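You operate a simulated robot arm through the tools that you are given. There is no shell and no other tool. Be economical: measure what you need, move in short steps, check, and stop when the job is done.

The job below is to be done with a simulated robot arm. You get a single attempt, and the scene is never put back.

## Task
Put things in order on the top of the bench marked tubs. At the end: the white cap with the orange ring is in the green tray (marked "GOOD"); the orange rubber sleeve stands on top of the carton with the red label (marked "WIPES"); the black cap with the orange ring stands where the can marked blue stood; the can marked blue stands where the orange rubber sleeve stood; whatever was shut is shut again. Leave all else as you found it, and nothing knocked over.

The check looks at the end state, three seconds after you hand in, the way a careful person would. Anything else that was tipped, shoved, dropped, spilled or broken makes it a failure. A push-on lid holds only when it is set on centred and level and pressed home; a screw cap is set on level and turned clockwise until tight.

## Robot
A 7-joint arm with a two-finger parallel gripper, fixed in place. Base frame: the origin is at the foot of the arm, x ahead of it, y to its left, z up; the work surface is at about z = 800. Units: mm, degrees, N and s.
With the tool pointing down near the work surface it reaches from about 240 to 680 mm from the base axis. Its first joint turns from -66.0 to 66.0 degrees. Payload 2.4 kg.
The tool frame sits at the grasp point between the pads (the TCP): z along the fingers, y along the line on which they close. The tips reach 30 mm beyond it. The gripper opens to 94 mm. The fingers are 28 mm wide and 10 mm thick; the gripper's body (50 by 96 mm) begins 55 mm behind the TCP.
Orientation is that of the tool frame in the base frame, as a unit quaternion [x, y, z, w]. With the fingers straight down and closing along the base's y, the tool's x points along the base's -x, its y along +y and its z along -z.

## Interface
- The arm moves only by the tool apply_moves. Its argument "steps" is a list of rows, each a list of 3 entries, a list of its own where there are three numbers: the shift along the tool's x, y, z in mm, then the turn, a rotation vector about the tool's x, y, z in degrees, then the finger opening in mm, from 0 to 94. In form: [[[tx, ty, tz], [wx, wy, wz], jaw], ...]. A call has 1 to 20 rows; each row shifts and turns the commanded pose from where the row before left it, along the tool's axes as they then stand. Rows are played at 5 a second. More than 50 mm and 8.6 degrees between two rows, or a gripper value outside its range, and nothing of the call is played. Where a pose cannot be reached the arm comes as near as it can. A force on the tool above 40 N (or 10 N above the force at the start of the call, whichever is more), or a blocked arm, ends the call early, and 0.2 s more pass. Each finger travels about 153 mm/s and halts on what it meets, pressing with about 42 N; the grip force reading is that of the motor and also rises with nothing between the fingers. The clock runs only during rows and for 0.2 s after the last one: add rows that do not move to give the fingers time. The reply holds the time, the measured pose of the TCP, the force on the tool along the base axes, the opening and the grip force, in the units named above and with some noise.
- Cameras (640 x 400 px; columns grow to the right, rows downward): "scene" is fixed at [34.2, 459, 1461.6]; the picture's right is [-0.84, -0.55, 0.00], its down [-0.27, 0.41, -0.87] and it looks along [0.48, -0.73, -0.50] (base axes); focal length 346 px, centre (320, 200). "wrist" rides on the gripper at [-37, 0, -58] in the tool frame; the picture's right is [0.00, -1.00, 0.00], its down [0.97, 0.00, -0.24] and it looks along [0.24, 0.00, 0.97] (tool axes); focal length 218 px, centre (320, 200).
- capture(camera): a new picture of that camera. It takes no simulated time.
- locate(camera, pixels): there is no depth. For up to 12 entries [column, row, z] of the newest picture of that camera ("zoom" is the newest enlarged one), the place [x, y] in the base frame at which the ray of that pixel passes the height z, good to about 2 mm, but the place of the scene camera against the robot may be out by one fixed shift of up to 12 mm in any direction. It takes no simulated time.
- enlarge(camera, box): a new picture of the part [left, top, right, bottom] of that camera's present view, enlarged. It takes no simulated time.
- sign_off(): hands the job in; it is judged then, once.

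Keep the steps short. Do not move on a guess: measure, check each grasp and each placing, and mend mistakes. In all there are 80 turns and 38 pictures (those below and enlarged ones count). Leave the gripper open and the arm clear of the work at the hand-in unless told otherwise, and finish with a single line.

The tools are called after ">>>" as name(argument=value, ...) on one line, values as JSON. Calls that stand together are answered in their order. apply_moves: Moves the arm, as the interface text tells. Its arguments: {"type":"object","properties":{"steps":{"type":"array","items":{"type":"array"}}},"required":["steps"]} The other tools are called the same way: capture (camera) takes a picture; locate (camera, pixels) gives the place at which the rays of pixels pass given heights; enlarge (camera, box) takes an enlarged picture of a part of a camera's view; sign_off () hands the job in.

At the start:

```text
time: 0.0
tcp_pos: [439.5, -44.4, 1155.2]
ee_rot: [0.0, 1.0, 0.0, 0.0]
wrist_force: [0.2, -0.2, -0.2]
grip_width: 93.9
finger_force: 0.0
```

scene: 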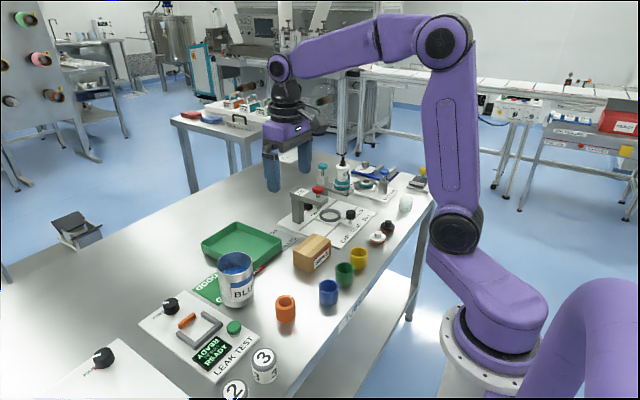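
wrist: 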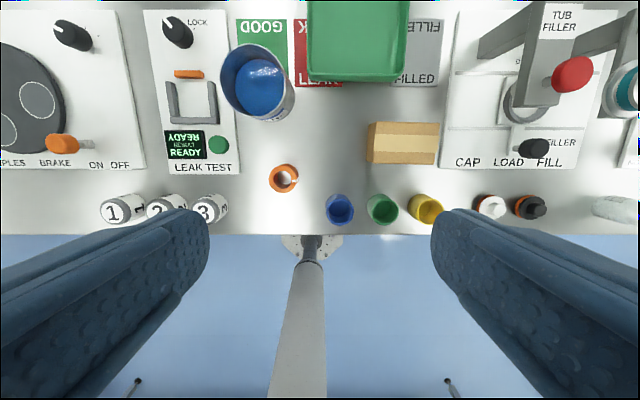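

I see the blue can at wrist (258,82), the orange sleeve (284,178), carton (403,143), and caps near (490,207) and (530,207). I'll enlarge these areas for detail before measuring.

>>> enlarge(camera="wrist", box=[210, 0, 450, 150])

>>> enlarge(camera="scene", box=[180, 150, 440, 330])

>>> enlarge(camera="wrist", box=[250, 110, 570, 240])

```text
2.67 times, centred on (330, 75) of wrist
```

zoom: 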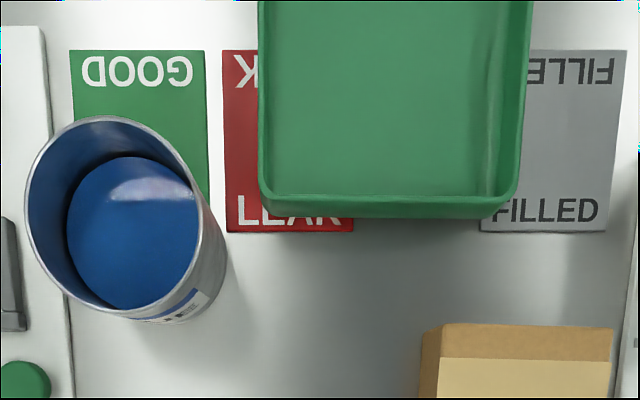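

```text
2.22 times, centred on (310, 240) of scene
```

zoom: 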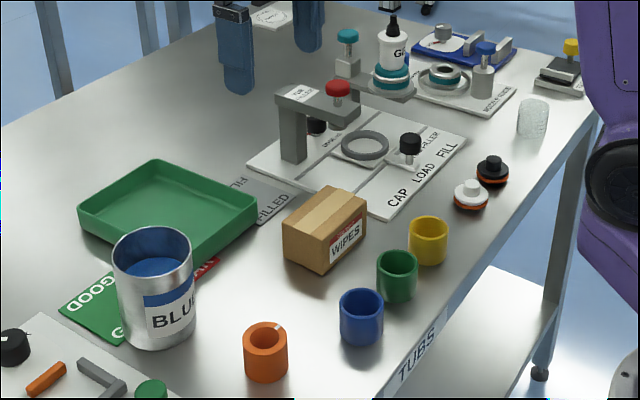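

```text
2.00 times, centred on (410, 175) of wrist
```

zoom: 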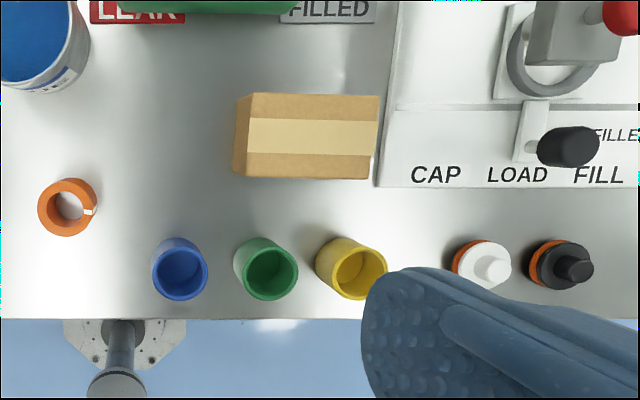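

Next I'll get positions from the wrist zoom (sleeve, carton, caps) and wrist picture (can, tray) at several heights.

>>> locate(camera="zoom", pixels=[[68, 207, 830], [68, 207, 800], [252, 93, 860], [379, 97, 860], [368, 180, 860], [248, 178, 860], [234, 175, 800], [491, 267, 815], [575, 266, 815], [465, 268, 800], [545, 265, 800]])

>>> locate(camera="wrist", pixels=[[252, 79, 900], [252, 79, 880], [221, 79, 890], [282, 79, 890], [275, 121, 800], [308, 75, 840], [405, 75, 840], [308, 82, 800], [405, 82, 800], [237, 20, 800], [296, 87, 800]])

>>> locate(camera="scene", pixels=[[286, 318, 800], [236, 302, 800], [296, 261, 800], [310, 272, 800], [326, 255, 800], [379, 243, 800], [219, 260, 890], [254, 260, 890]])

```text
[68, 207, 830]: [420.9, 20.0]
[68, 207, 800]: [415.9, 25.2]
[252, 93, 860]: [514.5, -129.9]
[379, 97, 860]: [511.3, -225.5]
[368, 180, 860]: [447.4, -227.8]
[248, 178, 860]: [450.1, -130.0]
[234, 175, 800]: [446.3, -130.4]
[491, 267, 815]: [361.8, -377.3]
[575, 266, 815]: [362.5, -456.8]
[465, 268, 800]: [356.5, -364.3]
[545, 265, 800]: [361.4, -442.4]
```

```text
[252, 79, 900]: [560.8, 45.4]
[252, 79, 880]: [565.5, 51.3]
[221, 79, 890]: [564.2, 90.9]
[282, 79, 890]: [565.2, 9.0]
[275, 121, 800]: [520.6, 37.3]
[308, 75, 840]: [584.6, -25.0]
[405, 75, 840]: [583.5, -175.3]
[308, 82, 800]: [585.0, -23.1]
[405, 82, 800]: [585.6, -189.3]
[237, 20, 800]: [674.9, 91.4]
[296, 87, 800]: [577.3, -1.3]
```

```text
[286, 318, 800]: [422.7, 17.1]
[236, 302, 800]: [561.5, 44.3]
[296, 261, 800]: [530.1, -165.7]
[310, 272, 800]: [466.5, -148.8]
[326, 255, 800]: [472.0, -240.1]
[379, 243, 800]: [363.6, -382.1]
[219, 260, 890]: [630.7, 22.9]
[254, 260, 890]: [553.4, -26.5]
```

Sleeve is near (420,20), can near (563,50). I'll lower the open gripper to above the sleeve at z≈930 and look closely.

>>> apply_moves(steps=[[[3.9, 12.9, 45], [0, 0, 0], 94], [[3.9, 12.9, 45], [0, 0, 0], 94], [[3.9, 12.9, 45], [0, 0, 0], 94], [[3.9, 12.9, 45], [0, 0, 0], 94], [[3.9, 12.9, 45], [0, 0, 0], 94], [[0, 0, 0], [0, 0, 0], 94]])

>>> capture(camera="wrist")

```text
time: 1.4
tcp_pos: [418.3, 19.5, 930.2]
ee_rot: [0.0, 1.0, 0.0, 0.0]
wrist_force: [-0.5, 1.1, 0.3]
grip_width: 94.2
finger_force: 0.1
```

```text
32 pictures are left
```

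wrist: 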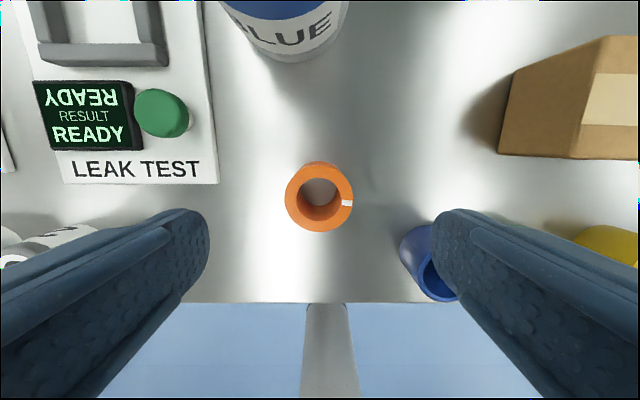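

Sleeve top centre at (319,198) with back foot at row 161. I'll measure its size and the can's near foot.

>>> locate(camera="wrist", pixels=[[319, 198, 835], [286, 198, 835], [353, 198, 835], [319, 232, 835], [319, 165, 835], [319, 161, 800], [297, 63, 800], [228, 20, 850], [345, 20, 850], [500, 155, 800], [345, 203, 835], [430, 285, 835]])

>>> enlarge(camera="scene", box=[190, 240, 350, 340])

```text
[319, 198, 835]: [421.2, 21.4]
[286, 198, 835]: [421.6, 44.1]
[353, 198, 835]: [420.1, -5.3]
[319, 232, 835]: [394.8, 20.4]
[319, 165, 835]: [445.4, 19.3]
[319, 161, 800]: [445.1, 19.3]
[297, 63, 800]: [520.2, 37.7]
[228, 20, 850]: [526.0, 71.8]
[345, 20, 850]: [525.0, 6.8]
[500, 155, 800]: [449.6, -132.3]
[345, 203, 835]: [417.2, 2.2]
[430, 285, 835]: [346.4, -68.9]
```

```text
4.00 times, centred on (270, 290) of scene
```

zoom: 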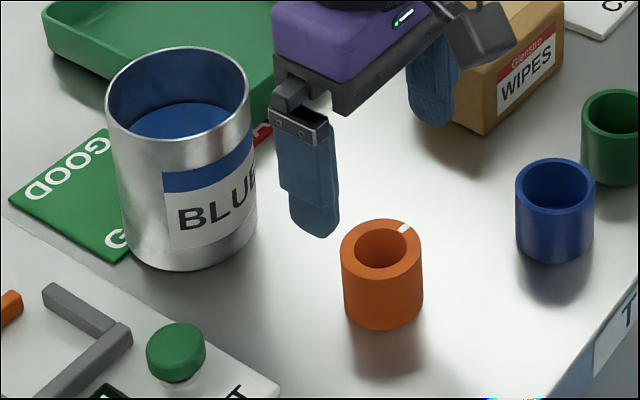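

Sleeve: centre ≈(420.5,20), diameter ≈48, height ≈35. I'll go straight down to TCP z=834 with jaws open, then close on it.

>>> apply_moves(steps=[[[-1.1, 0.3, 32], [0, 0, 0], 94], [[-1, 0.2, 32], [0, 0, 0], 94], [[0, 0, 32], [0, 0, 0], 94], [[0, 0, 0], [0, 0, 0], 70], [[0, 0, 0], [0, 0, 0], 40], [[0, 0, 0], [0, 0, 0], 40], [[0, 0, 0], [0, 0, 0], 40]])

```text
time: 3.0
tcp_pos: [422.9, 20.4, 835.1]
ee_rot: [0.0, 1.0, 0.001, 0.0]
wrist_force: [0.2, 0.4, 0.4]
grip_width: 46.7
finger_force: 41.5
```

Gripped: width 46.7, force 41.5. I'll lift 125 mm and move toward the carton for a look.

>>> apply_moves(steps=[[[0, 0, -25], [0, 0, 0], 40], [[0, 0, -50], [0, 0, 0], 40], [[0, 0, -50], [0, 0, 0], 40], [[0, -45, 0], [0, 0, 0], 40], [[0, -45, 0], [0, 0, 0], 40], [[0, -45, 0], [0, 0, 0], 40], [[0, -45, 0], [0, 0, 0], 40], [[0, 0, 0], [0, 0, 0], 40], [[0, 0, 0], [0, 0, 0], 40]])

>>> capture(camera="wrist")

```text
time: 5.0
tcp_pos: [421.8, -161.3, 958.9]
ee_rot: [0.0, 1.0, 0.0, 0.0]
wrist_force: [0.3, -0.3, -1.3]
grip_width: 46.4
finger_force: 41.8
```

```text
30 pictures are left
```

wrist: 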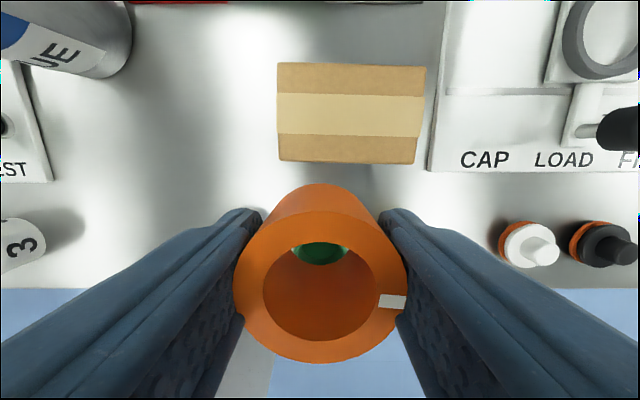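

Sleeve held squarely. Now I'll measure the carton corners: (277,63), (426,67), (414,164), (280,161), and the caps.

>>> locate(camera="wrist", pixels=[[277, 63, 860], [426, 67, 860], [414, 164, 860], [280, 161, 860], [414, 164, 850], [280, 161, 850], [280, 163, 800], [278, 161, 800], [531, 246, 825], [514, 238, 800], [588, 238, 800], [597, 244, 820]])

>>> enlarge(camera="wrist", box=[260, 50, 440, 175])

>>> enlarge(camera="scene", box=[250, 170, 410, 270])

```text
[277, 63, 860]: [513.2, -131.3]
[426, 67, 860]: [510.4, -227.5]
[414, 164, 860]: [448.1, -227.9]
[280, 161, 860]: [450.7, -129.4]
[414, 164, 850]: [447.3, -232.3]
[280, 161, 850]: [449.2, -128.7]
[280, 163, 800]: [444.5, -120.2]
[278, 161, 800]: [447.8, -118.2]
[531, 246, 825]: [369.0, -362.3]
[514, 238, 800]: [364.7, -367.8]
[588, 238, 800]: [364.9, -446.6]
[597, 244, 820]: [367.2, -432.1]
```

```text
3.20 times, centred on (350, 112) of wrist
```

zoom: 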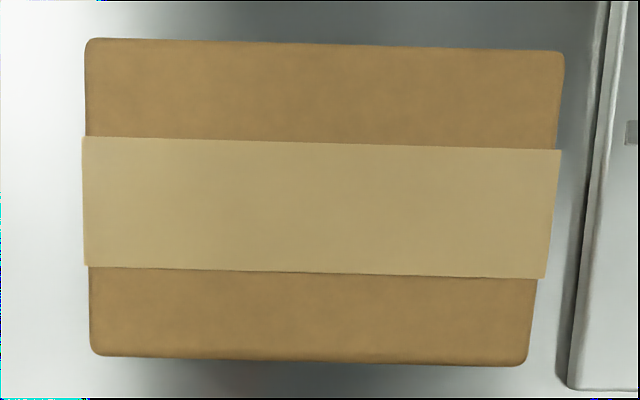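

```text
4.00 times, centred on (330, 220) of scene
```

zoom: 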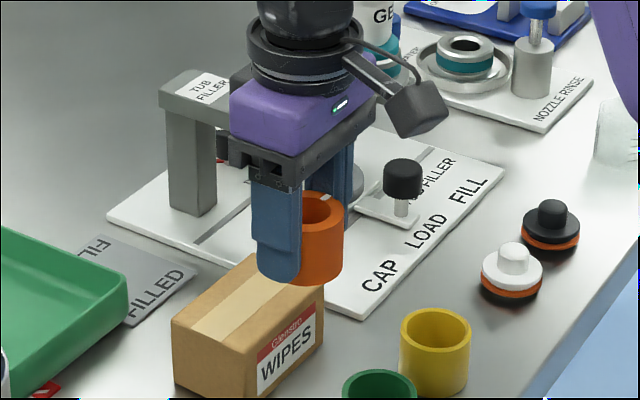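

Carton centre ≈(480.5,-179), top ≈860. I'll move over it and lower until the sleeve bottom is a few mm above, then go stepwise.

>>> apply_moves(steps=[[[-30, -9, 0], [0, 0, 0], 40], [[-30.5, -9, 0], [0, 0, 0], 40], [[0, 0, 30], [0, 0, 0], 40], [[0, 0, 28], [0, 0, 0], 40], [[0, 0, 0], [0, 0, 0], 40], [[0, 0, 0], [0, 0, 0], 40]])

>>> enlarge(camera="scene", box=[260, 200, 372, 270])

```text
time: 6.4
tcp_pos: [483.2, -175.8, 900.3]
ee_rot: [0.0, 1.0, 0.0, 0.0]
wrist_force: [1.4, -0.9, -1.2]
grip_width: 46.5
finger_force: 41.9
```

```text
5.71 times, centred on (316, 235) of scene
```

zoom: 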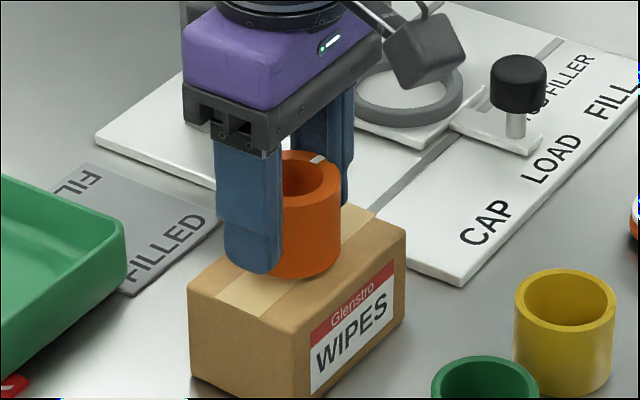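

It hovers a few mm above. I'll lower in 1 mm steps reading force.

>>> apply_moves(steps=[[[0, -1.5, 1], [0, 0, 0], 40], [[0, -1.5, 1], [0, 0, 0], 40], [[0, 0, 1], [0, 0, 0], 40], [[0, 0, 0], [0, 0, 0], 40]])

```text
time: 7.4
tcp_pos: [482.1, -179.3, 897.8]
ee_rot: [-0.001, 1.0, 0.0, 0.0]
wrist_force: [-0.2, 0.0, -1.4]
grip_width: 46.5
finger_force: 41.8
```

>>> apply_moves(steps=[[[0, 0, 1], [0, 0, 0], 40], [[0, 0, 1], [0, 0, 0], 40], [[0, 0, 0], [0, 0, 0], 40]])

```text
time: 8.2
tcp_pos: [482.1, -180.4, 895.6]
ee_rot: [-0.001, 1.0, 0.0, 0.0]
wrist_force: [0.2, 0.0, -0.4]
grip_width: 46.7
finger_force: 42.0
```

No contact yet (force −0.4). Further 1 mm steps.

>>> apply_moves(steps=[[[0, 0, 1], [0, 0, 0], 40], [[0, 0, 0], [0, 0, 0], 40]])

>>> apply_moves(steps=[[[0, 0, 1], [0, 0, 0], 40], [[0, 0, 0], [0, 0, 0], 40]])

```text
time: 8.8
tcp_pos: [482.8, -179.2, 893.4]
ee_rot: [-0.001, 1.0, -0.001, 0.001]
wrist_force: [-0.8, 0.2, 0.2]
grip_width: 46.6
finger_force: 42.1
```

```text
time: 9.4
tcp_pos: [483.2, -180.0, 894.4]
ee_rot: [-0.001, 1.0, 0.0, 0.0]
wrist_force: [-5.7, 2.2, 13.4]
grip_width: 46.7
finger_force: 41.9
```

Contact (13 N). I'll ease up 0.7 mm, open, and rise.

>>> apply_moves(steps=[[[0, 0, -0.7], [0, 0, 0], 40], [[0, 0, 0], [0, 0, 0], 52], [[0, 0, 0], [0, 0, 0], 70], [[0, 0, 0], [0, 0, 0], 94], [[0, 0, 0], [0, 0, 0], 94], [[0, 0, -40], [0, 0, 0], 94], [[0, 0, -45], [0, 0, 0], 94], [[0, 0, -45], [0, 0, 0], 94], [[0, 0, 0], [0, 0, 0], 94]])

>>> capture(camera="wrist")

```text
time: 11.4
tcp_pos: [484.2, -180.4, 1021.3]
ee_rot: [0.001, 1.0, 0.0, 0.0]
wrist_force: [0.0, -0.2, 1.3]
grip_width: 94.3
finger_force: 0.0
```

```text
26 pictures are left
```

wrist: 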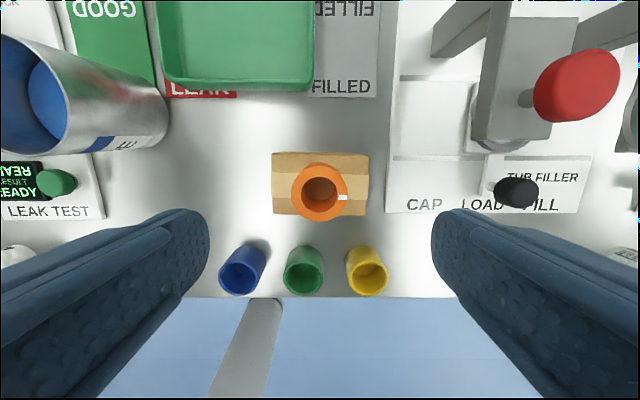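

Sleeve stands upright on the carton. Next I rise and move over the can to measure it.

>>> apply_moves(steps=[[[0, 0, -40], [0, 0, 0], 94], [[-12, 38.3, -4], [0, 0, 0], 94], [[-12, 38.3, -4], [0, 0, 0], 94], [[-12, 38.3, -4], [0, 0, 0], 94], [[-12, 38.3, -4], [0, 0, 0], 94], [[-12, 38.3, -4], [0, 0, 0], 94], [[-12, 38.3, 0], [0, 0, 0], 94], [[0, 0, 0], [0, 0, 0], 94], [[0, 0, 0], [0, 0, 0], 94]])

>>> capture(camera="wrist")

```text
time: 13.4
tcp_pos: [556.0, 46.2, 1084.7]
ee_rot: [0.0, 1.0, 0.0, 0.0]
wrist_force: [0.0, 0.7, -0.6]
grip_width: 94.1
finger_force: 0.0
```

```text
25 pictures are left
```

wrist: 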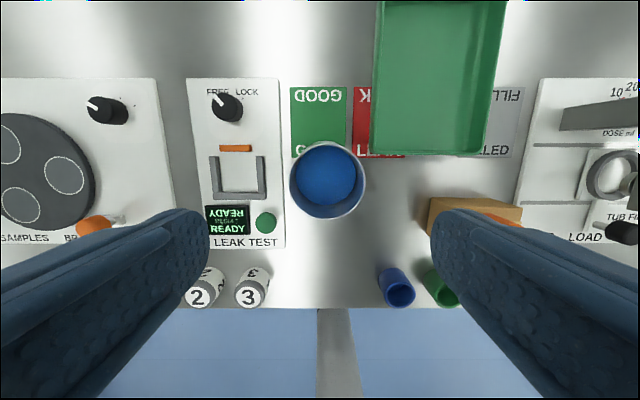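

>>> enlarge(camera="wrist", box=[240, 110, 400, 230])

>>> locate(camera="wrist", pixels=[[290, 182, 890], [365, 182, 890], [327, 145, 890], [327, 219, 890], [290, 182, 900], [365, 182, 900], [327, 145, 900], [327, 219, 900], [285, 200, 800], [267, 170, 815], [374, 130, 840], [374, 150, 800]])

```text
3.33 times, centred on (320, 170) of wrist
```

zoom: 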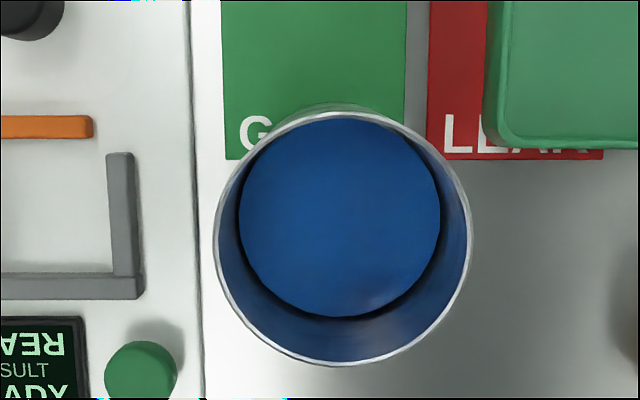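

```text
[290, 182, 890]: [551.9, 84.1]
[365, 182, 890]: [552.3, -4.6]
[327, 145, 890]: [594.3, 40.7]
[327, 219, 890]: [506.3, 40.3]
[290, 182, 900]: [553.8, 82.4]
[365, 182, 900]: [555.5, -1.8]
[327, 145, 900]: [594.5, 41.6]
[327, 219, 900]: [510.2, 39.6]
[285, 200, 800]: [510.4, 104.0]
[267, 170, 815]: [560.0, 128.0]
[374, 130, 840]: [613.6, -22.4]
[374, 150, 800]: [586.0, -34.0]
```

The can appears ≈82 mm wide, rim ≈905–920, centre ≈(556,41). Clearance is small, so I'll lower to z≈985 (tips well above the rim) and measure again.

>>> apply_moves(steps=[[[0, -2, 40], [0, 0, 0], 94], [[0, -2, 40], [0, 0, 0], 94], [[0, -1, 20], [0, 0, 0], 94], [[0, 0, 0], [0, 0, 0], 94], [[0, 0, 0], [0, 0, 0], 94]])

>>> capture(camera="wrist")

```text
time: 14.6
tcp_pos: [554.9, 45.0, 987.4]
ee_rot: [0.0, 1.0, 0.0, 0.0]
wrist_force: [-0.2, -1.1, -0.4]
grip_width: 93.9
finger_force: 0.0
```

```text
23 pictures are left
```

wrist: 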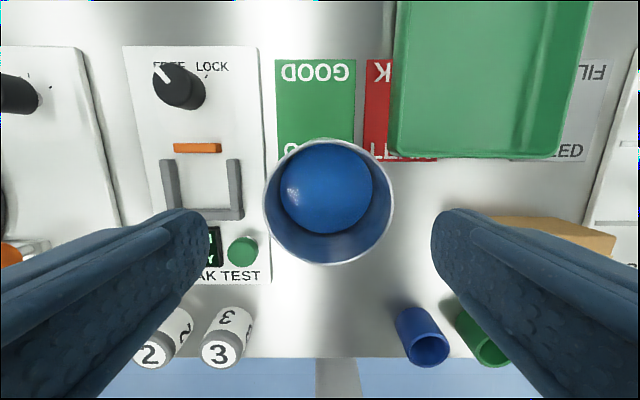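

Triangulated: can D≈82, rim z≈913, centre 5.3 mm to −y of the tool and ≈4 mm further in x. I'll correct and descend to TCP z≈880.

>>> apply_moves(steps=[[[-4, -5.3, 0], [0, 0, 0], 94], [[0, 0, 25], [0, 0, 0], 94], [[0, 0, 15], [0, 0, 0], 94], [[0, 0, 15], [0, 0, 0], 94], [[0, 0, 15], [0, 0, 0], 94], [[0, 0, 15], [0, 0, 0], 94], [[0, 0, 15], [0, 0, 0], 94], [[0, 0, 5], [0, 0, 0], 94], [[0, 0, 0], [0, 0, 0], 94]])

>>> enlarge(camera="wrist", box=[120, 50, 520, 300])

```text
time: 16.6
tcp_pos: [558.9, 38.4, 878.3]
ee_rot: [0.001, 1.0, 0.0, 0.0]
wrist_force: [0.6, -0.9, -0.1]
grip_width: 94.0
finger_force: 0.2
```

```text
1.60 times, centred on (320, 175) of wrist
```

zoom: 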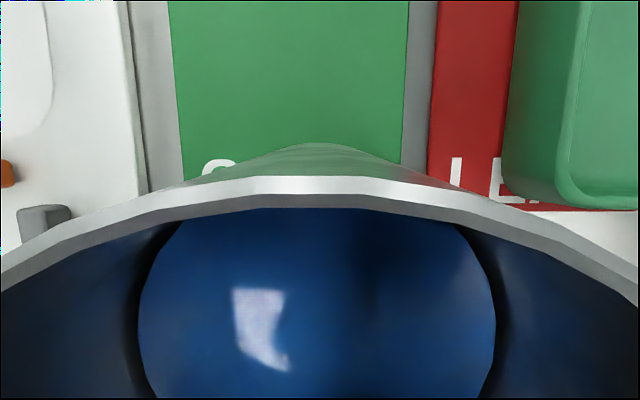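

No contact and the can is centred. Closing gently on it.

>>> apply_moves(steps=[[[0, 0, 0], [0, 0, 0], 90], [[0, 0, 0], [0, 0, 0], 86], [[0, 0, 0], [0, 0, 0], 82], [[0, 0, 0], [0, 0, 0], 78], [[0, 0, 0], [0, 0, 0], 74], [[0, 0, 0], [0, 0, 0], 74]])

```text
time: 18.0
tcp_pos: [559.0, 39.0, 878.9]
ee_rot: [0.0, 1.0, 0.0, 0.0]
wrist_force: [-1.8, -0.8, 1.0]
grip_width: 87.6
finger_force: 42.2
```

Gripped: width 87.6 (so D≈87), 42 N. Lift gently 60 mm and check it hangs level.

>>> apply_moves(steps=[[[0, 0, -5], [0, 0, 0], 74], [[0, 0, -10], [0, 0, 0], 74], [[0, 0, -15], [0, 0, 0], 74], [[0, 0, -15], [0, 0, 0], 74], [[0, 0, -15], [0, 0, 0], 74], [[0, 0, 0], [0, 0, 0], 74], [[0, 0, 0], [0, 0, 0], 74]])

>>> enlarge(camera="scene", box=[160, 200, 352, 320])

```text
time: 19.6
tcp_pos: [558.0, 39.1, 938.8]
ee_rot: [0.0, 1.0, 0.0, 0.0]
wrist_force: [-0.2, 1.2, -5.1]
grip_width: 87.7
finger_force: 42.0
```

```text
3.33 times, centred on (256, 260) of scene
```

zoom: 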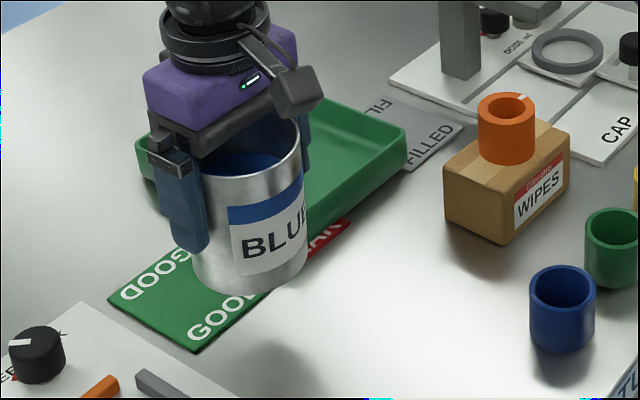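

The can is up and level. Moving it smoothly to above the sleeve's old place (TCP ≈(420,20)).

>>> apply_moves(steps=[[[8, -1, 0], [0, 0, 0], 74], [[16, -2, 0], [0, 0, 0], 74], [[20, -3, 0], [0, 0, 0], 74], [[20, -3, 0], [0, 0, 0], 74], [[20, -3, 0], [0, 0, 0], 74], [[20, -3, 0], [0, 0, 0], 74], [[18, -2, 0], [0, 0, 0], 74], [[10, -1, 0], [0, 0, 0], 74], [[6, -1, 0], [0, 0, 0], 74], [[0, 0, 15], [0, 0, 0], 74], [[0, 0, 15], [0, 0, 0], 74], [[0, 0, 15], [0, 0, 0], 74], [[0, 0, 9], [0, 0, 0], 74], [[0, 0, 0], [0, 0, 0], 74]])

>>> enlarge(camera="scene", box=[190, 240, 382, 360])

```text
time: 22.6
tcp_pos: [421.1, 22.6, 886.3]
ee_rot: [0.0, 1.0, 0.0, 0.0]
wrist_force: [-0.7, -0.5, -3.7]
grip_width: 87.7
finger_force: 42.1
```

```text
3.33 times, centred on (286, 300) of scene
```

zoom: 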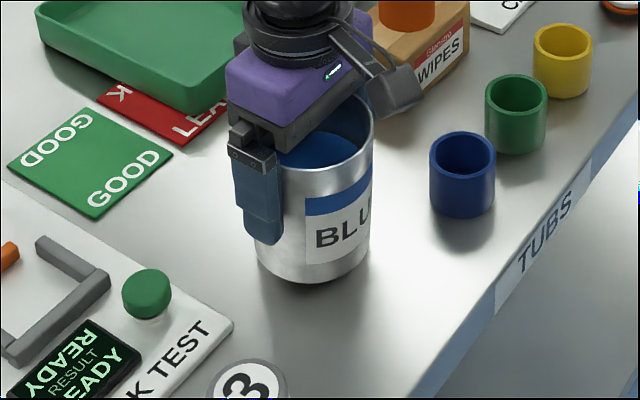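

Can is ≈6 mm above the bench. Lowering to contact in small steps.

>>> apply_moves(steps=[[[0, -1, 2], [0, 0, 0], 74], [[0, -0.5, 2], [0, 0, 0], 74], [[0, 0, 0], [0, 0, 0], 74]])

>>> apply_moves(steps=[[[0, 0, 1], [0, 0, 0], 74], [[0, 0, 0], [0, 0, 0], 74]])

>>> apply_moves(steps=[[[0, 0, 1], [0, 0, 0], 74], [[0, 0, 0], [0, 0, 0], 74]])

```text
time: 23.4
tcp_pos: [421.2, 19.5, 880.8]
ee_rot: [0.0, 1.0, -0.001, 0.0]
wrist_force: [-0.2, 0.2, -3.3]
grip_width: 87.6
finger_force: 42.4
```

```text
time: 24.0
tcp_pos: [419.7, 19.9, 879.6]
ee_rot: [0.0, 1.0, 0.0, -0.001]
wrist_force: [-0.2, 0.8, -4.0]
grip_width: 87.8
finger_force: 42.3
```

```text
time: 24.6
tcp_pos: [419.3, 19.2, 877.8]
ee_rot: [0.0, 1.0, 0.0, 0.0]
wrist_force: [-0.2, -0.9, -5.2]
grip_width: 87.8
finger_force: 42.1
```

>>> apply_moves(steps=[[[0, 0, 0.7], [0, 0, 0], 74], [[0, 0, 0], [0, 0, 0], 74]])

>>> apply_moves(steps=[[[0, 0, 0.7], [0, 0, 0], 74], [[0, 0, 0], [0, 0, 0], 74]])

```text
time: 25.2
tcp_pos: [419.6, 19.1, 878.1]
ee_rot: [0.0, 1.0, 0.001, 0.001]
wrist_force: [-0.4, 0.9, -3.6]
grip_width: 87.8
finger_force: 41.6
```

```text
time: 25.8
tcp_pos: [420.4, 19.8, 878.7]
ee_rot: [0.0, 1.0, 0.001, 0.0]
wrist_force: [-1.8, 4.1, 10.9]
grip_width: 87.8
finger_force: 42.1
```

Can is on the bench (10.9 N). I'll ease up 0.5 mm, open slowly, and rise straight up.

>>> apply_moves(steps=[[[0, 0, -0.5], [0, 0, 0], 74], [[0, 0, 0], [0, 0, 0], 90], [[0, 0, 0], [0, 0, 0], 94], [[0, 0, 0], [0, 0, 0], 94], [[0, 0, -10], [0, 0, 0], 94], [[0, 0, -20], [0, 0, 0], 94], [[0, 0, -40], [0, 0, 0], 94], [[0, 0, -45], [0, 0, 0], 94], [[0, 0, -45], [0, 0, 0], 94], [[0, 0, 0], [0, 0, 0], 94], [[0, 0, 0], [0, 0, 0], 94]])

>>> capture(camera="wrist")

```text
time: 28.2
tcp_pos: [420.7, 19.3, 1036.0]
ee_rot: [0.0, 1.0, 0.0, -0.001]
wrist_force: [-0.3, 0.4, 0.1]
grip_width: 93.8
finger_force: 0.0
```

```text
19 pictures are left
```

wrist: 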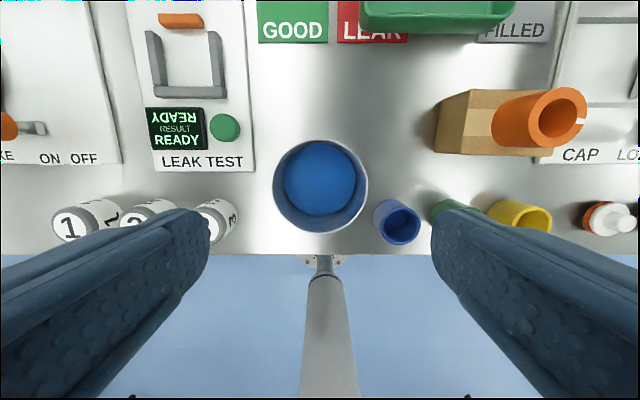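

Can stands centred at the sleeve's old spot. Now travel to above the caps: keep the height, then lower to z≈955 near (362,-440).

>>> apply_moves(steps=[[[6, -46, 0], [0, 0, 0], 94], [[6, -46, 0], [0, 0, 0], 94], [[6, -46, 0], [0, 0, 0], 94], [[6, -46, 0], [0, 0, 0], 94], [[6, -46, 0], [0, 0, 0], 94], [[6, -46, 0], [0, 0, 0], 94], [[6, -46, 0], [0, 0, 0], 94], [[6, -46, 0], [0, 0, 0], 94], [[6, -46, 0], [0, 0, 0], 94], [[4, -46, 0], [0, 0, 0], 94], [[0, 0, 40], [0, 0, 0], 94], [[0, 0, 40], [0, 0, 0], 94], [[0, 0, 0], [0, 0, 0], 94], [[0, 0, 0], [0, 0, 0], 94]])

>>> capture(camera="wrist")

```text
time: 31.2
tcp_pos: [362.2, -438.3, 958.5]
ee_rot: [0.0, 1.0, 0.0, 0.0]
wrist_force: [0.3, 0.1, 0.1]
grip_width: 93.6
finger_force: 0.1
```

```text
18 pictures are left
```

wrist: 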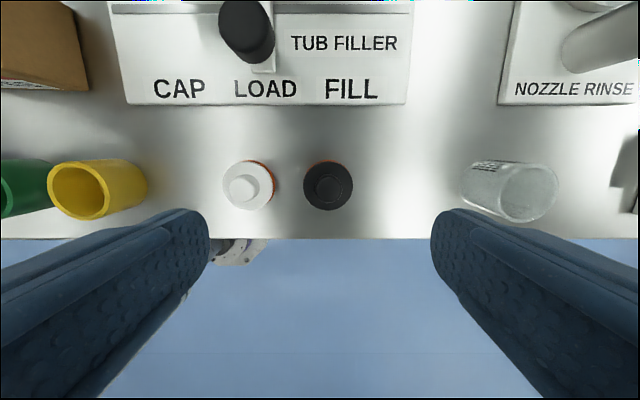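

Both caps visible: black at (328,186), white at (249,186). Enlarging to measure shape and sizes.

>>> enlarge(camera="wrist", box=[210, 140, 370, 240])

>>> enlarge(camera="scene", box=[350, 205, 430, 255])

>>> locate(camera="wrist", pixels=[[328, 187, 818], [303, 187, 812], [353, 187, 812], [328, 211, 812], [328, 161, 800], [245, 187, 812], [222, 187, 812], [273, 187, 812], [248, 210, 812], [248, 161, 800]])

```text
4.00 times, centred on (290, 190) of wrist
```

zoom: 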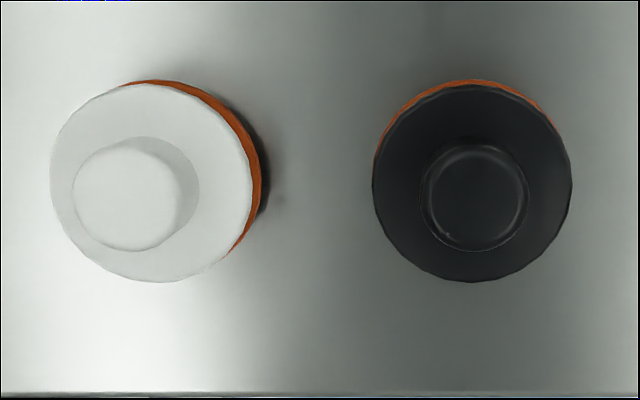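

```text
8.00 times, centred on (390, 230) of scene
```

zoom: 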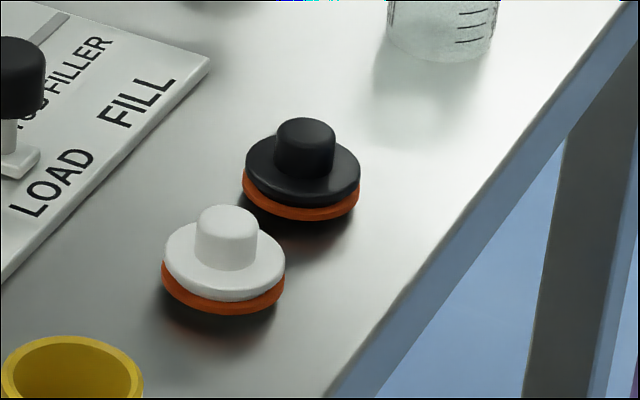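

```text
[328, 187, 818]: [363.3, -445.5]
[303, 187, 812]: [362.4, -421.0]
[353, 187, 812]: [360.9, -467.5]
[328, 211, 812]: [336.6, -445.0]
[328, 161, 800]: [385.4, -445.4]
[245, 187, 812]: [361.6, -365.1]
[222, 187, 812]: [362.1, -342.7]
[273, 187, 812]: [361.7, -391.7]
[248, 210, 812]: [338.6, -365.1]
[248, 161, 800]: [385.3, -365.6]
```

Caps: flange ⌀≈46, knob ⌀≈24 from z≈815 to 832; black centre ≈(361.5,-445). I'll grip the knob: centre, set jaw 50, descend to TCP≈850.

>>> apply_moves(steps=[[[0.5, -7.2, 0], [0, 0, 0], 50], [[0, 0, 40], [0, 0, 0], 50], [[0, 0, 40], [0, 0, 0], 50], [[0, 0, 20], [0, 0, 0], 50], [[0, 0, 8], [0, 0, 0], 50], [[0, 0, 0], [0, 0, 0], 50], [[0, 0, 0], [0, 0, 0], 50]])

>>> enlarge(camera="wrist", box=[160, 100, 480, 300])

>>> enlarge(camera="scene", box=[350, 195, 430, 245])

```text
time: 32.8
tcp_pos: [361.1, -449.3, 850.3]
ee_rot: [0.001, 1.0, 0.0, 0.0]
wrist_force: [-0.8, -0.7, -0.1]
grip_width: 50.2
finger_force: 0.0
```

```text
2.00 times, centred on (320, 200) of wrist
```

zoom: 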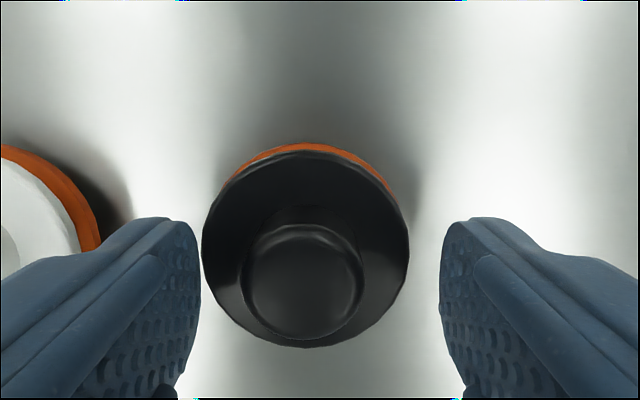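

```text
8.00 times, centred on (390, 220) of scene
```

zoom: 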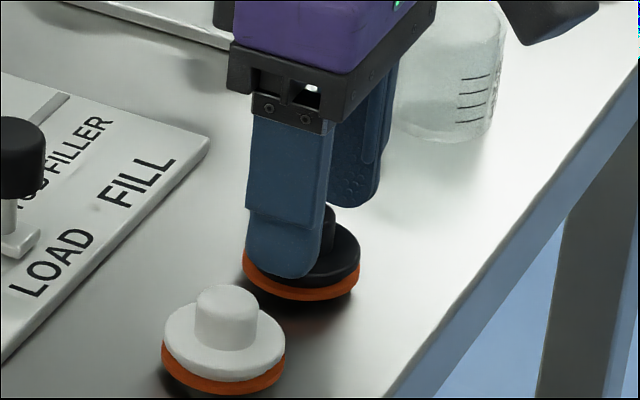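

The knob is 2.9 mm to +y and ≈2.3 mm to +x of the tool. Correct, lower 2.5 mm, and close gently.

>>> apply_moves(steps=[[[-2.3, 2.9, 0], [0, 0, 0], 50], [[0, 0, 2.5], [0, 0, 0], 50], [[0, 0, 0], [0, 0, 0], 40], [[0, 0, 0], [0, 0, 0], 32], [[0, 0, 0], [0, 0, 0], 26], [[0, 0, 0], [0, 0, 0], 20], [[0, 0, 0], [0, 0, 0], 15], [[0, 0, 0], [0, 0, 0], 15]])

```text
time: 34.6
tcp_pos: [363.1, -445.9, 847.9]
ee_rot: [0.0, 1.0, 0.0, 0.0]
wrist_force: [1.4, 1.1, 1.7]
grip_width: 21.7
finger_force: 41.9
```

Knob gripped: width 21.7, 42 N. Lift 70 mm and check the ring came along.

>>> apply_moves(steps=[[[0, 0, -10], [0, 0, 0], 15], [[0, 0, -20], [0, 0, 0], 15], [[0, 0, -40], [0, 0, 0], 15], [[0, 0, 0], [0, 0, 0], 15], [[0, 0, 0], [0, 0, 0], 15]])

>>> enlarge(camera="scene", box=[340, 175, 436, 235])

```text
time: 35.8
tcp_pos: [363.2, -444.7, 917.6]
ee_rot: [-0.001, 1.0, 0.0, 0.0]
wrist_force: [-0.8, -0.2, -0.2]
grip_width: 20.2
finger_force: 42.3
```

```text
6.67 times, centred on (388, 205) of scene
```

zoom: 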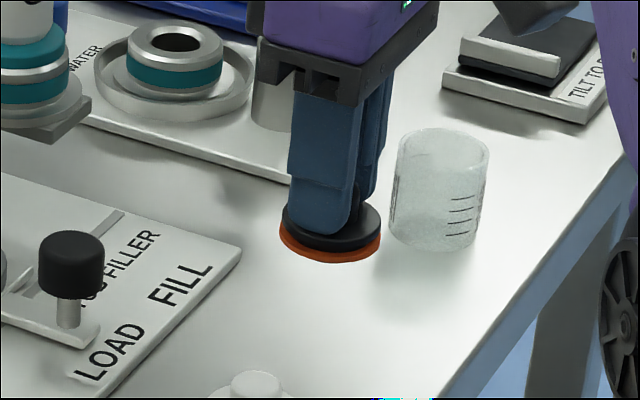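

Ring came along, but width changed 21.7→20.2. I'll hold and check for slipping.

>>> apply_moves(steps=[[[0, 0, 0], [0, 0, 0], 15], [[0, 0, 0], [0, 0, 0], 15], [[0, 0, 0], [0, 0, 0], 15], [[0, 0, 0], [0, 0, 0], 15]])

>>> enlarge(camera="wrist", box=[160, 100, 480, 300])

```text
time: 36.8
tcp_pos: [363.4, -444.8, 916.9]
ee_rot: [0.0, 1.0, 0.0, 0.0]
wrist_force: [0.4, 0.3, 0.5]
grip_width: 20.3
finger_force: 42.0
```

```text
2.00 times, centred on (320, 200) of wrist
```

zoom: 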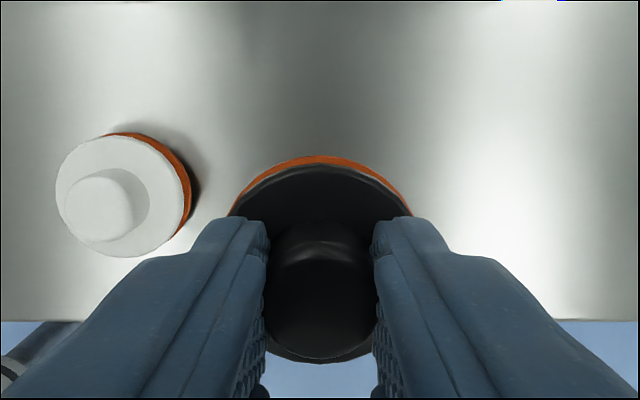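

Stable at 20.3 mm, cap level. Now rise to z≈1002, go along +y to y≈39.5, then out to x≈560.

>>> apply_moves(steps=[[[0, 0, -42], [0, 0, 0], 15], [[0, 0, -43], [0, 0, 0], 15], [[0, 44, 0], [0, 0, 0], 15], [[0, 44, 0], [0, 0, 0], 15], [[0, 44, 0], [0, 0, 0], 15], [[0, 44, 0], [0, 0, 0], 15], [[0, 44, 0], [0, 0, 0], 15], [[0, 44, 0], [0, 0, 0], 15], [[0, 44, 0], [0, 0, 0], 15], [[0, 44, 0], [0, 0, 0], 15], [[0, 44, 0], [0, 0, 0], 15], [[0, 44, 0], [0, 0, 0], 15], [[0, 44, 0], [0, 0, 0], 15], [[-40, 0, 0], [0, 0, 0], 15], [[-40, 0, 0], [0, 0, 0], 15], [[-40, 0, 0], [0, 0, 0], 15], [[-40, 0, 0], [0, 0, 0], 15], [[-37, 0, 0], [0, 0, 0], 15], [[0, 0, 0], [0, 0, 0], 15], [[0, 0, 0], [0, 0, 0], 15]])

>>> capture(camera="wrist")

```text
time: 41.0
tcp_pos: [559.9, 37.0, 1002.8]
ee_rot: [0.0, 1.0, -0.001, 0.0]
wrist_force: [-0.7, 0.1, 0.2]
grip_width: 20.3
finger_force: 42.2
```

```text
11 pictures are left
```

wrist: 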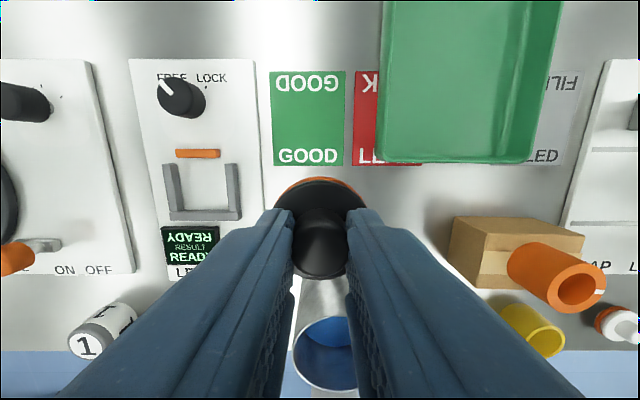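

Cap is over the can's former place (mat near edge visible at row 165). I'll lower to just above the bench.

>>> apply_moves(steps=[[[0, 0.5, 40], [0, 0, 0], 15], [[0, 0, 40], [0, 0, 0], 15], [[0, 0, 40], [0, 0, 0], 15], [[0, 0, 20], [0, 0, 0], 15], [[0, 0, 8], [0, 0, 0], 15], [[0, 0, 2], [0, 0, 0], 15], [[0, 0, 0], [0, 0, 0], 15]])

>>> locate(camera="wrist", pixels=[[383, 155, 830], [383, 155, 800], [537, 155, 830], [383, 10, 830], [560, 10, 830], [273, 165, 800], [344, 165, 800], [345, 72, 800], [390, 150, 803], [530, 150, 803]])

```text
time: 42.6
tcp_pos: [561.3, 38.0, 852.3]
ee_rot: [0.0, 1.0, 0.0, 0.0]
wrist_force: [0.1, 0.8, -0.1]
grip_width: 20.3
finger_force: 42.4
```

```text
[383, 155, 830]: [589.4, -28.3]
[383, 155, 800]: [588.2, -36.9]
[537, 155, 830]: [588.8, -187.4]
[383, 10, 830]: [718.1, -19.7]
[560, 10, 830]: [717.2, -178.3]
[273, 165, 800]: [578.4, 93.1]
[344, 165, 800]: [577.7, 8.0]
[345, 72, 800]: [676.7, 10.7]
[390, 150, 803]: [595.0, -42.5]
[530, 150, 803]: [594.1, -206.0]
```

Cap ≈4 mm above. Lowering step by step to contact.

>>> apply_moves(steps=[[[0, 0, 1.2], [0, 0, 0], 15], [[0, 0, 1.2], [0, 0, 0], 15], [[0, 0, 0], [0, 0, 0], 15]])

>>> apply_moves(steps=[[[0, 0, 0.8], [0, 0, 0], 15], [[0, 0, 0], [0, 0, 0], 15]])

>>> apply_moves(steps=[[[0, 0, 0.7], [0, 0, 0], 15], [[0, 0, 0], [0, 0, 0], 15]])

```text
time: 43.4
tcp_pos: [561.7, 39.3, 851.5]
ee_rot: [0.0, 1.0, 0.0, 0.001]
wrist_force: [1.0, -0.8, 3.2]
grip_width: 20.6
finger_force: 42.0
```

```text
time: 44.0
tcp_pos: [559.8, 38.0, 850.2]
ee_rot: [0.0, 1.0, 0.0, -0.001]
wrist_force: [0.2, 1.3, -0.5]
grip_width: 20.4
finger_force: 42.0
```

```text
time: 44.6
tcp_pos: [559.8, 37.5, 849.8]
ee_rot: [0.0, 1.0, 0.0, -0.001]
wrist_force: [-4.0, -1.5, 6.0]
grip_width: 21.1
finger_force: 42.3
```

Contact (6 N). Open and rise straight up.

>>> apply_moves(steps=[[[0, 0, 0], [0, 0, 0], 24], [[0, 0, 0], [0, 0, 0], 34], [[0, 0, 0], [0, 0, 0], 50], [[0, 0, 0], [0, 0, 0], 50], [[0, 0, -15], [0, 0, 0], 50], [[0, 0, -45], [0, 0, 0], 50], [[0, 0, -45], [0, 0, 0], 50], [[0, 0, -45], [0, 0, 0], 50], [[0, 0, 0], [0, 0, 0], 50], [[0, 0, 0], [0, 0, 0], 50]])

>>> capture(camera="wrist")

```text
time: 46.8
tcp_pos: [560.9, 38.5, 995.6]
ee_rot: [0.0, 1.0, -0.001, 0.0]
wrist_force: [-0.1, 0.2, 0.5]
grip_width: 50.0
finger_force: 0.1
```

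```text
10 pictures are left
```

wrist: 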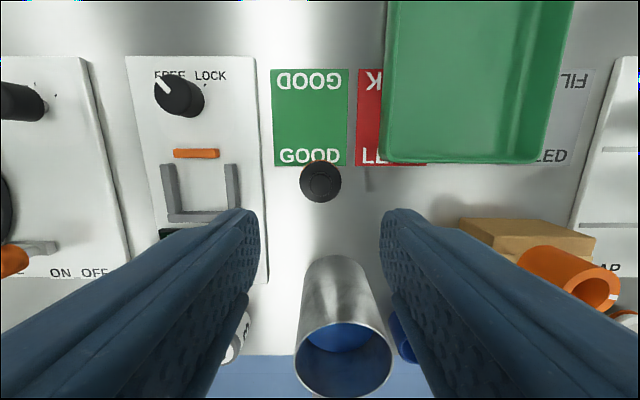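

Black cap stands upright at (321,182). Before fetching the white cap, I want to see the whole tray (and any marking), so I move above it.

>>> apply_moves(steps=[[[-10, -35, -20], [0, 0, 0], 60], [[-10, -35, -20], [0, 0, 0], 60], [[-10, -35, -20], [0, 0, 0], 60], [[-10, -35, -20], [0, 0, 0], 60], [[0, 0, 0], [0, 0, 0], 60], [[0, 0, 0], [0, 0, 0], 60]])

>>> locate(camera="wrist", pixels=[[320, 182, 832], [320, 182, 815], [300, 182, 812], [342, 182, 812]])

>>> capture(camera="wrist")

```text
time: 48.2
tcp_pos: [602.7, -102.2, 1078.4]
ee_rot: [0.0, 1.0, 0.0, 0.0]
wrist_force: [0.4, 0.6, 0.5]
grip_width: 59.8
finger_force: 0.1
```

```text
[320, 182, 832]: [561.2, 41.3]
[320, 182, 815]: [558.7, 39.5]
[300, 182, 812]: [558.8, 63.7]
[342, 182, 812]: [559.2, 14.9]
```

```text
9 pictures are left
```

wrist: 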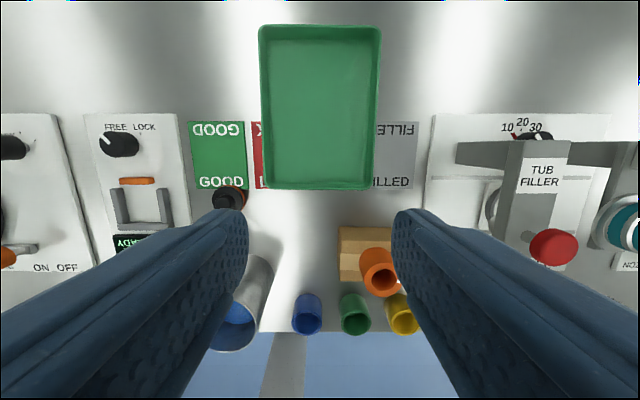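

The whole tray is visible; no mark seen from here. Enlarging tray and pads to look for the "GOOD" marking.

>>> enlarge(camera="wrist", box=[180, 10, 430, 210])

>>> locate(camera="wrist", pixels=[[260, 30, 830], [380, 30, 830], [263, 187, 830], [374, 187, 830], [191, 122, 800], [247, 188, 800], [380, 122, 800], [416, 188, 800], [252, 188, 800]])

```text
2.00 times, centred on (305, 110) of wrist
```

zoom: 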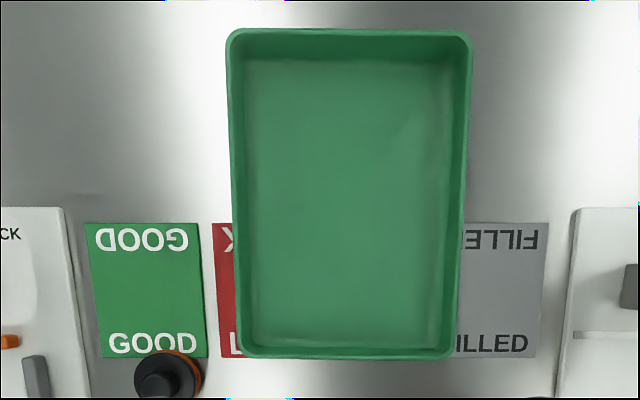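

```text
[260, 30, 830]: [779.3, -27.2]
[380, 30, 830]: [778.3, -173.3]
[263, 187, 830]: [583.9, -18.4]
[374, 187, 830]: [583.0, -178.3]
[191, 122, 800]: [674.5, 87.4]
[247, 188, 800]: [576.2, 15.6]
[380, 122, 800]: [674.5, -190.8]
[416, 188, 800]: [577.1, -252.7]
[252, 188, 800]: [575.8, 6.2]
```

The tray shows no mark from above or the near/left sides. On the way to the white cap I'll look at its −y side from (480,-330).

>>> apply_moves(steps=[[[20.3, -38, 0], [0, 0, 0], 50], [[20.3, -38, 0], [0, 0, 0], 50], [[20.3, -38, 0], [0, 0, 0], 50], [[20.3, -38, 0], [0, 0, 0], 50], [[20.3, -38, 0], [0, 0, 0], 50], [[20.3, -38, 0], [0, 0, 0], 50], [[0, 0, 30], [0, 0, 0], 50], [[0, 0, 0], [0, 0, 0], 50], [[0, 0, 0], [0, 0, 0], 50]])

>>> enlarge(camera="wrist", box=[0, 0, 320, 200])

```text
time: 50.2
tcp_pos: [479.6, -332.2, 1049.6]
ee_rot: [0.0, 1.0, 0.0, 0.0]
wrist_force: [-0.2, 0.3, 0.4]
grip_width: 50.0
finger_force: 0.2
```

```text
2.00 times, centred on (160, 100) of wrist
```

zoom: 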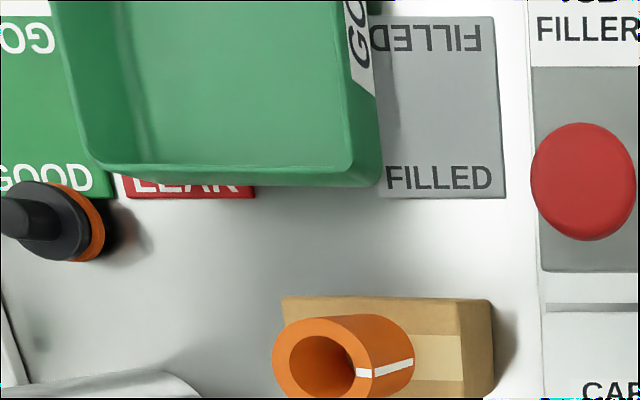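

The tray's −y side bears "GO…" — so the walled tray is the GOOD tray. Now go to above the white cap (≈(363,-368.5)) and descend to z≈853.

>>> apply_moves(steps=[[[39, -12.2, 0], [0, 0, 0], 50], [[39, -12.2, 0], [0, 0, 0], 50], [[39, -12.2, 0], [0, 0, 0], 50], [[0, 0, 45], [0, 0, 0], 50], [[0, 0, 45], [0, 0, 0], 50], [[0, 0, 45], [0, 0, 0], 50], [[0, 0, 45], [0, 0, 0], 50], [[0, 0, 15], [0, 0, 0], 50], [[0, 0, 0], [0, 0, 0], 50], [[0, 0, 0], [0, 0, 0], 50]])

>>> enlarge(camera="wrist", box=[160, 100, 480, 300])

```text
time: 52.4
tcp_pos: [365.3, -363.2, 856.4]
ee_rot: [0.0, 1.0, 0.0, 0.0]
wrist_force: [-0.2, -0.1, -0.6]
grip_width: 50.0
finger_force: 0.1
```

```text
2.00 times, centred on (320, 200) of wrist
```

zoom: 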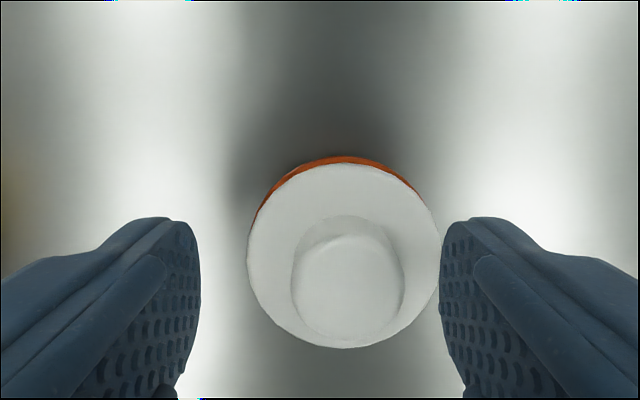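

Knob is 5.1 mm to −y and ≈1.6 mm to −x. Correct, lower 7.5 mm, close gently.

>>> apply_moves(steps=[[[1.6, -5.1, 0], [0, 0, 0], 50], [[0, 0, 0], [0, 0, 0], 50], [[0, 0, 5], [0, 0, 0], 50], [[0, 0, 2.5], [0, 0, 0], 50], [[0, 0, 0], [0, 0, 0], 40], [[0, 0, 0], [0, 0, 0], 32], [[0, 0, 0], [0, 0, 0], 26], [[0, 0, 0], [0, 0, 0], 20], [[0, 0, 0], [0, 0, 0], 15], [[0, 0, 0], [0, 0, 0], 15]])

>>> apply_moves(steps=[[[0, 0, -10], [0, 0, 0], 15], [[0, 0, -20], [0, 0, 0], 15], [[0, 0, -40], [0, 0, 0], 15], [[0, 0, 0], [0, 0, 0], 15], [[0, 0, 0], [0, 0, 0], 15]])

>>> enlarge(camera="scene", box=[340, 175, 436, 235])

```text
time: 54.6
tcp_pos: [360.9, -370.4, 847.9]
ee_rot: [0.0, 1.0, 0.0, -0.001]
wrist_force: [0.7, -0.9, 1.7]
grip_width: 33.9
finger_force: 42.0
```

```text
time: 55.8
tcp_pos: [362.6, -373.0, 916.5]
ee_rot: [0.0, 1.0, 0.0, 0.0]
wrist_force: [-0.7, 0.1, -0.1]
grip_width: 33.7
finger_force: 42.6
```

```text
6.67 times, centred on (388, 205) of scene
```

zoom: 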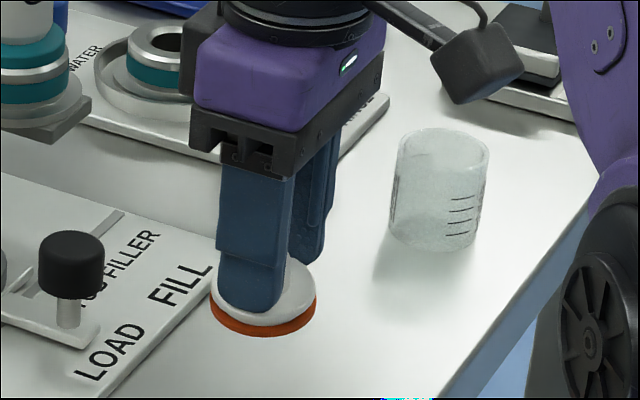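

Lifted with ring, but width 33.7 is wider than the knob. I'll look from the wrist to see how it is held.

>>> enlarge(camera="wrist", box=[220, 150, 420, 275])

```text
3.20 times, centred on (320, 212) of wrist
```

zoom: 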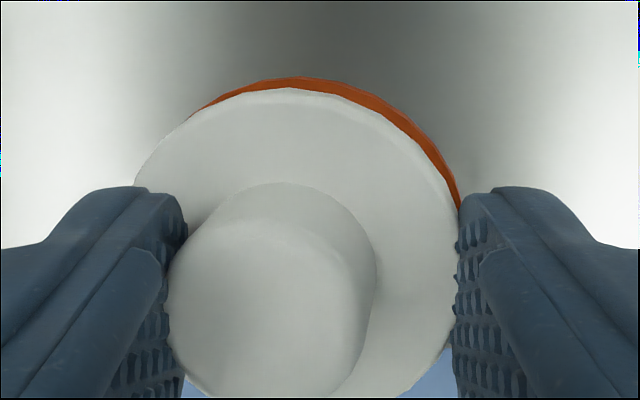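

The right finger caught the flange edge while the left is on the knob: an offset grip of ≈5 mm (the arm hadn't settled when I measured). I'll set it back down, release and regrip centred.

>>> apply_moves(steps=[[[0, 0, 40], [0, 0, 0], 15], [[0, 0, 22], [0, 0, 0], 15], [[0, 0, 5], [0, 0, 0], 15], [[0, 0, 0], [0, 0, 0], 15], [[0, 0, 1.5], [0, 0, 0], 15], [[0, 0, 1], [0, 0, 0], 15], [[0, 0, 0], [0, 0, 0], 15]])

```text
time: 57.4
tcp_pos: [360.3, -371.6, 846.7]
ee_rot: [0.0, 1.0, -0.001, 0.001]
wrist_force: [0.8, 0.5, 4.2]
grip_width: 33.4
finger_force: 42.0
```

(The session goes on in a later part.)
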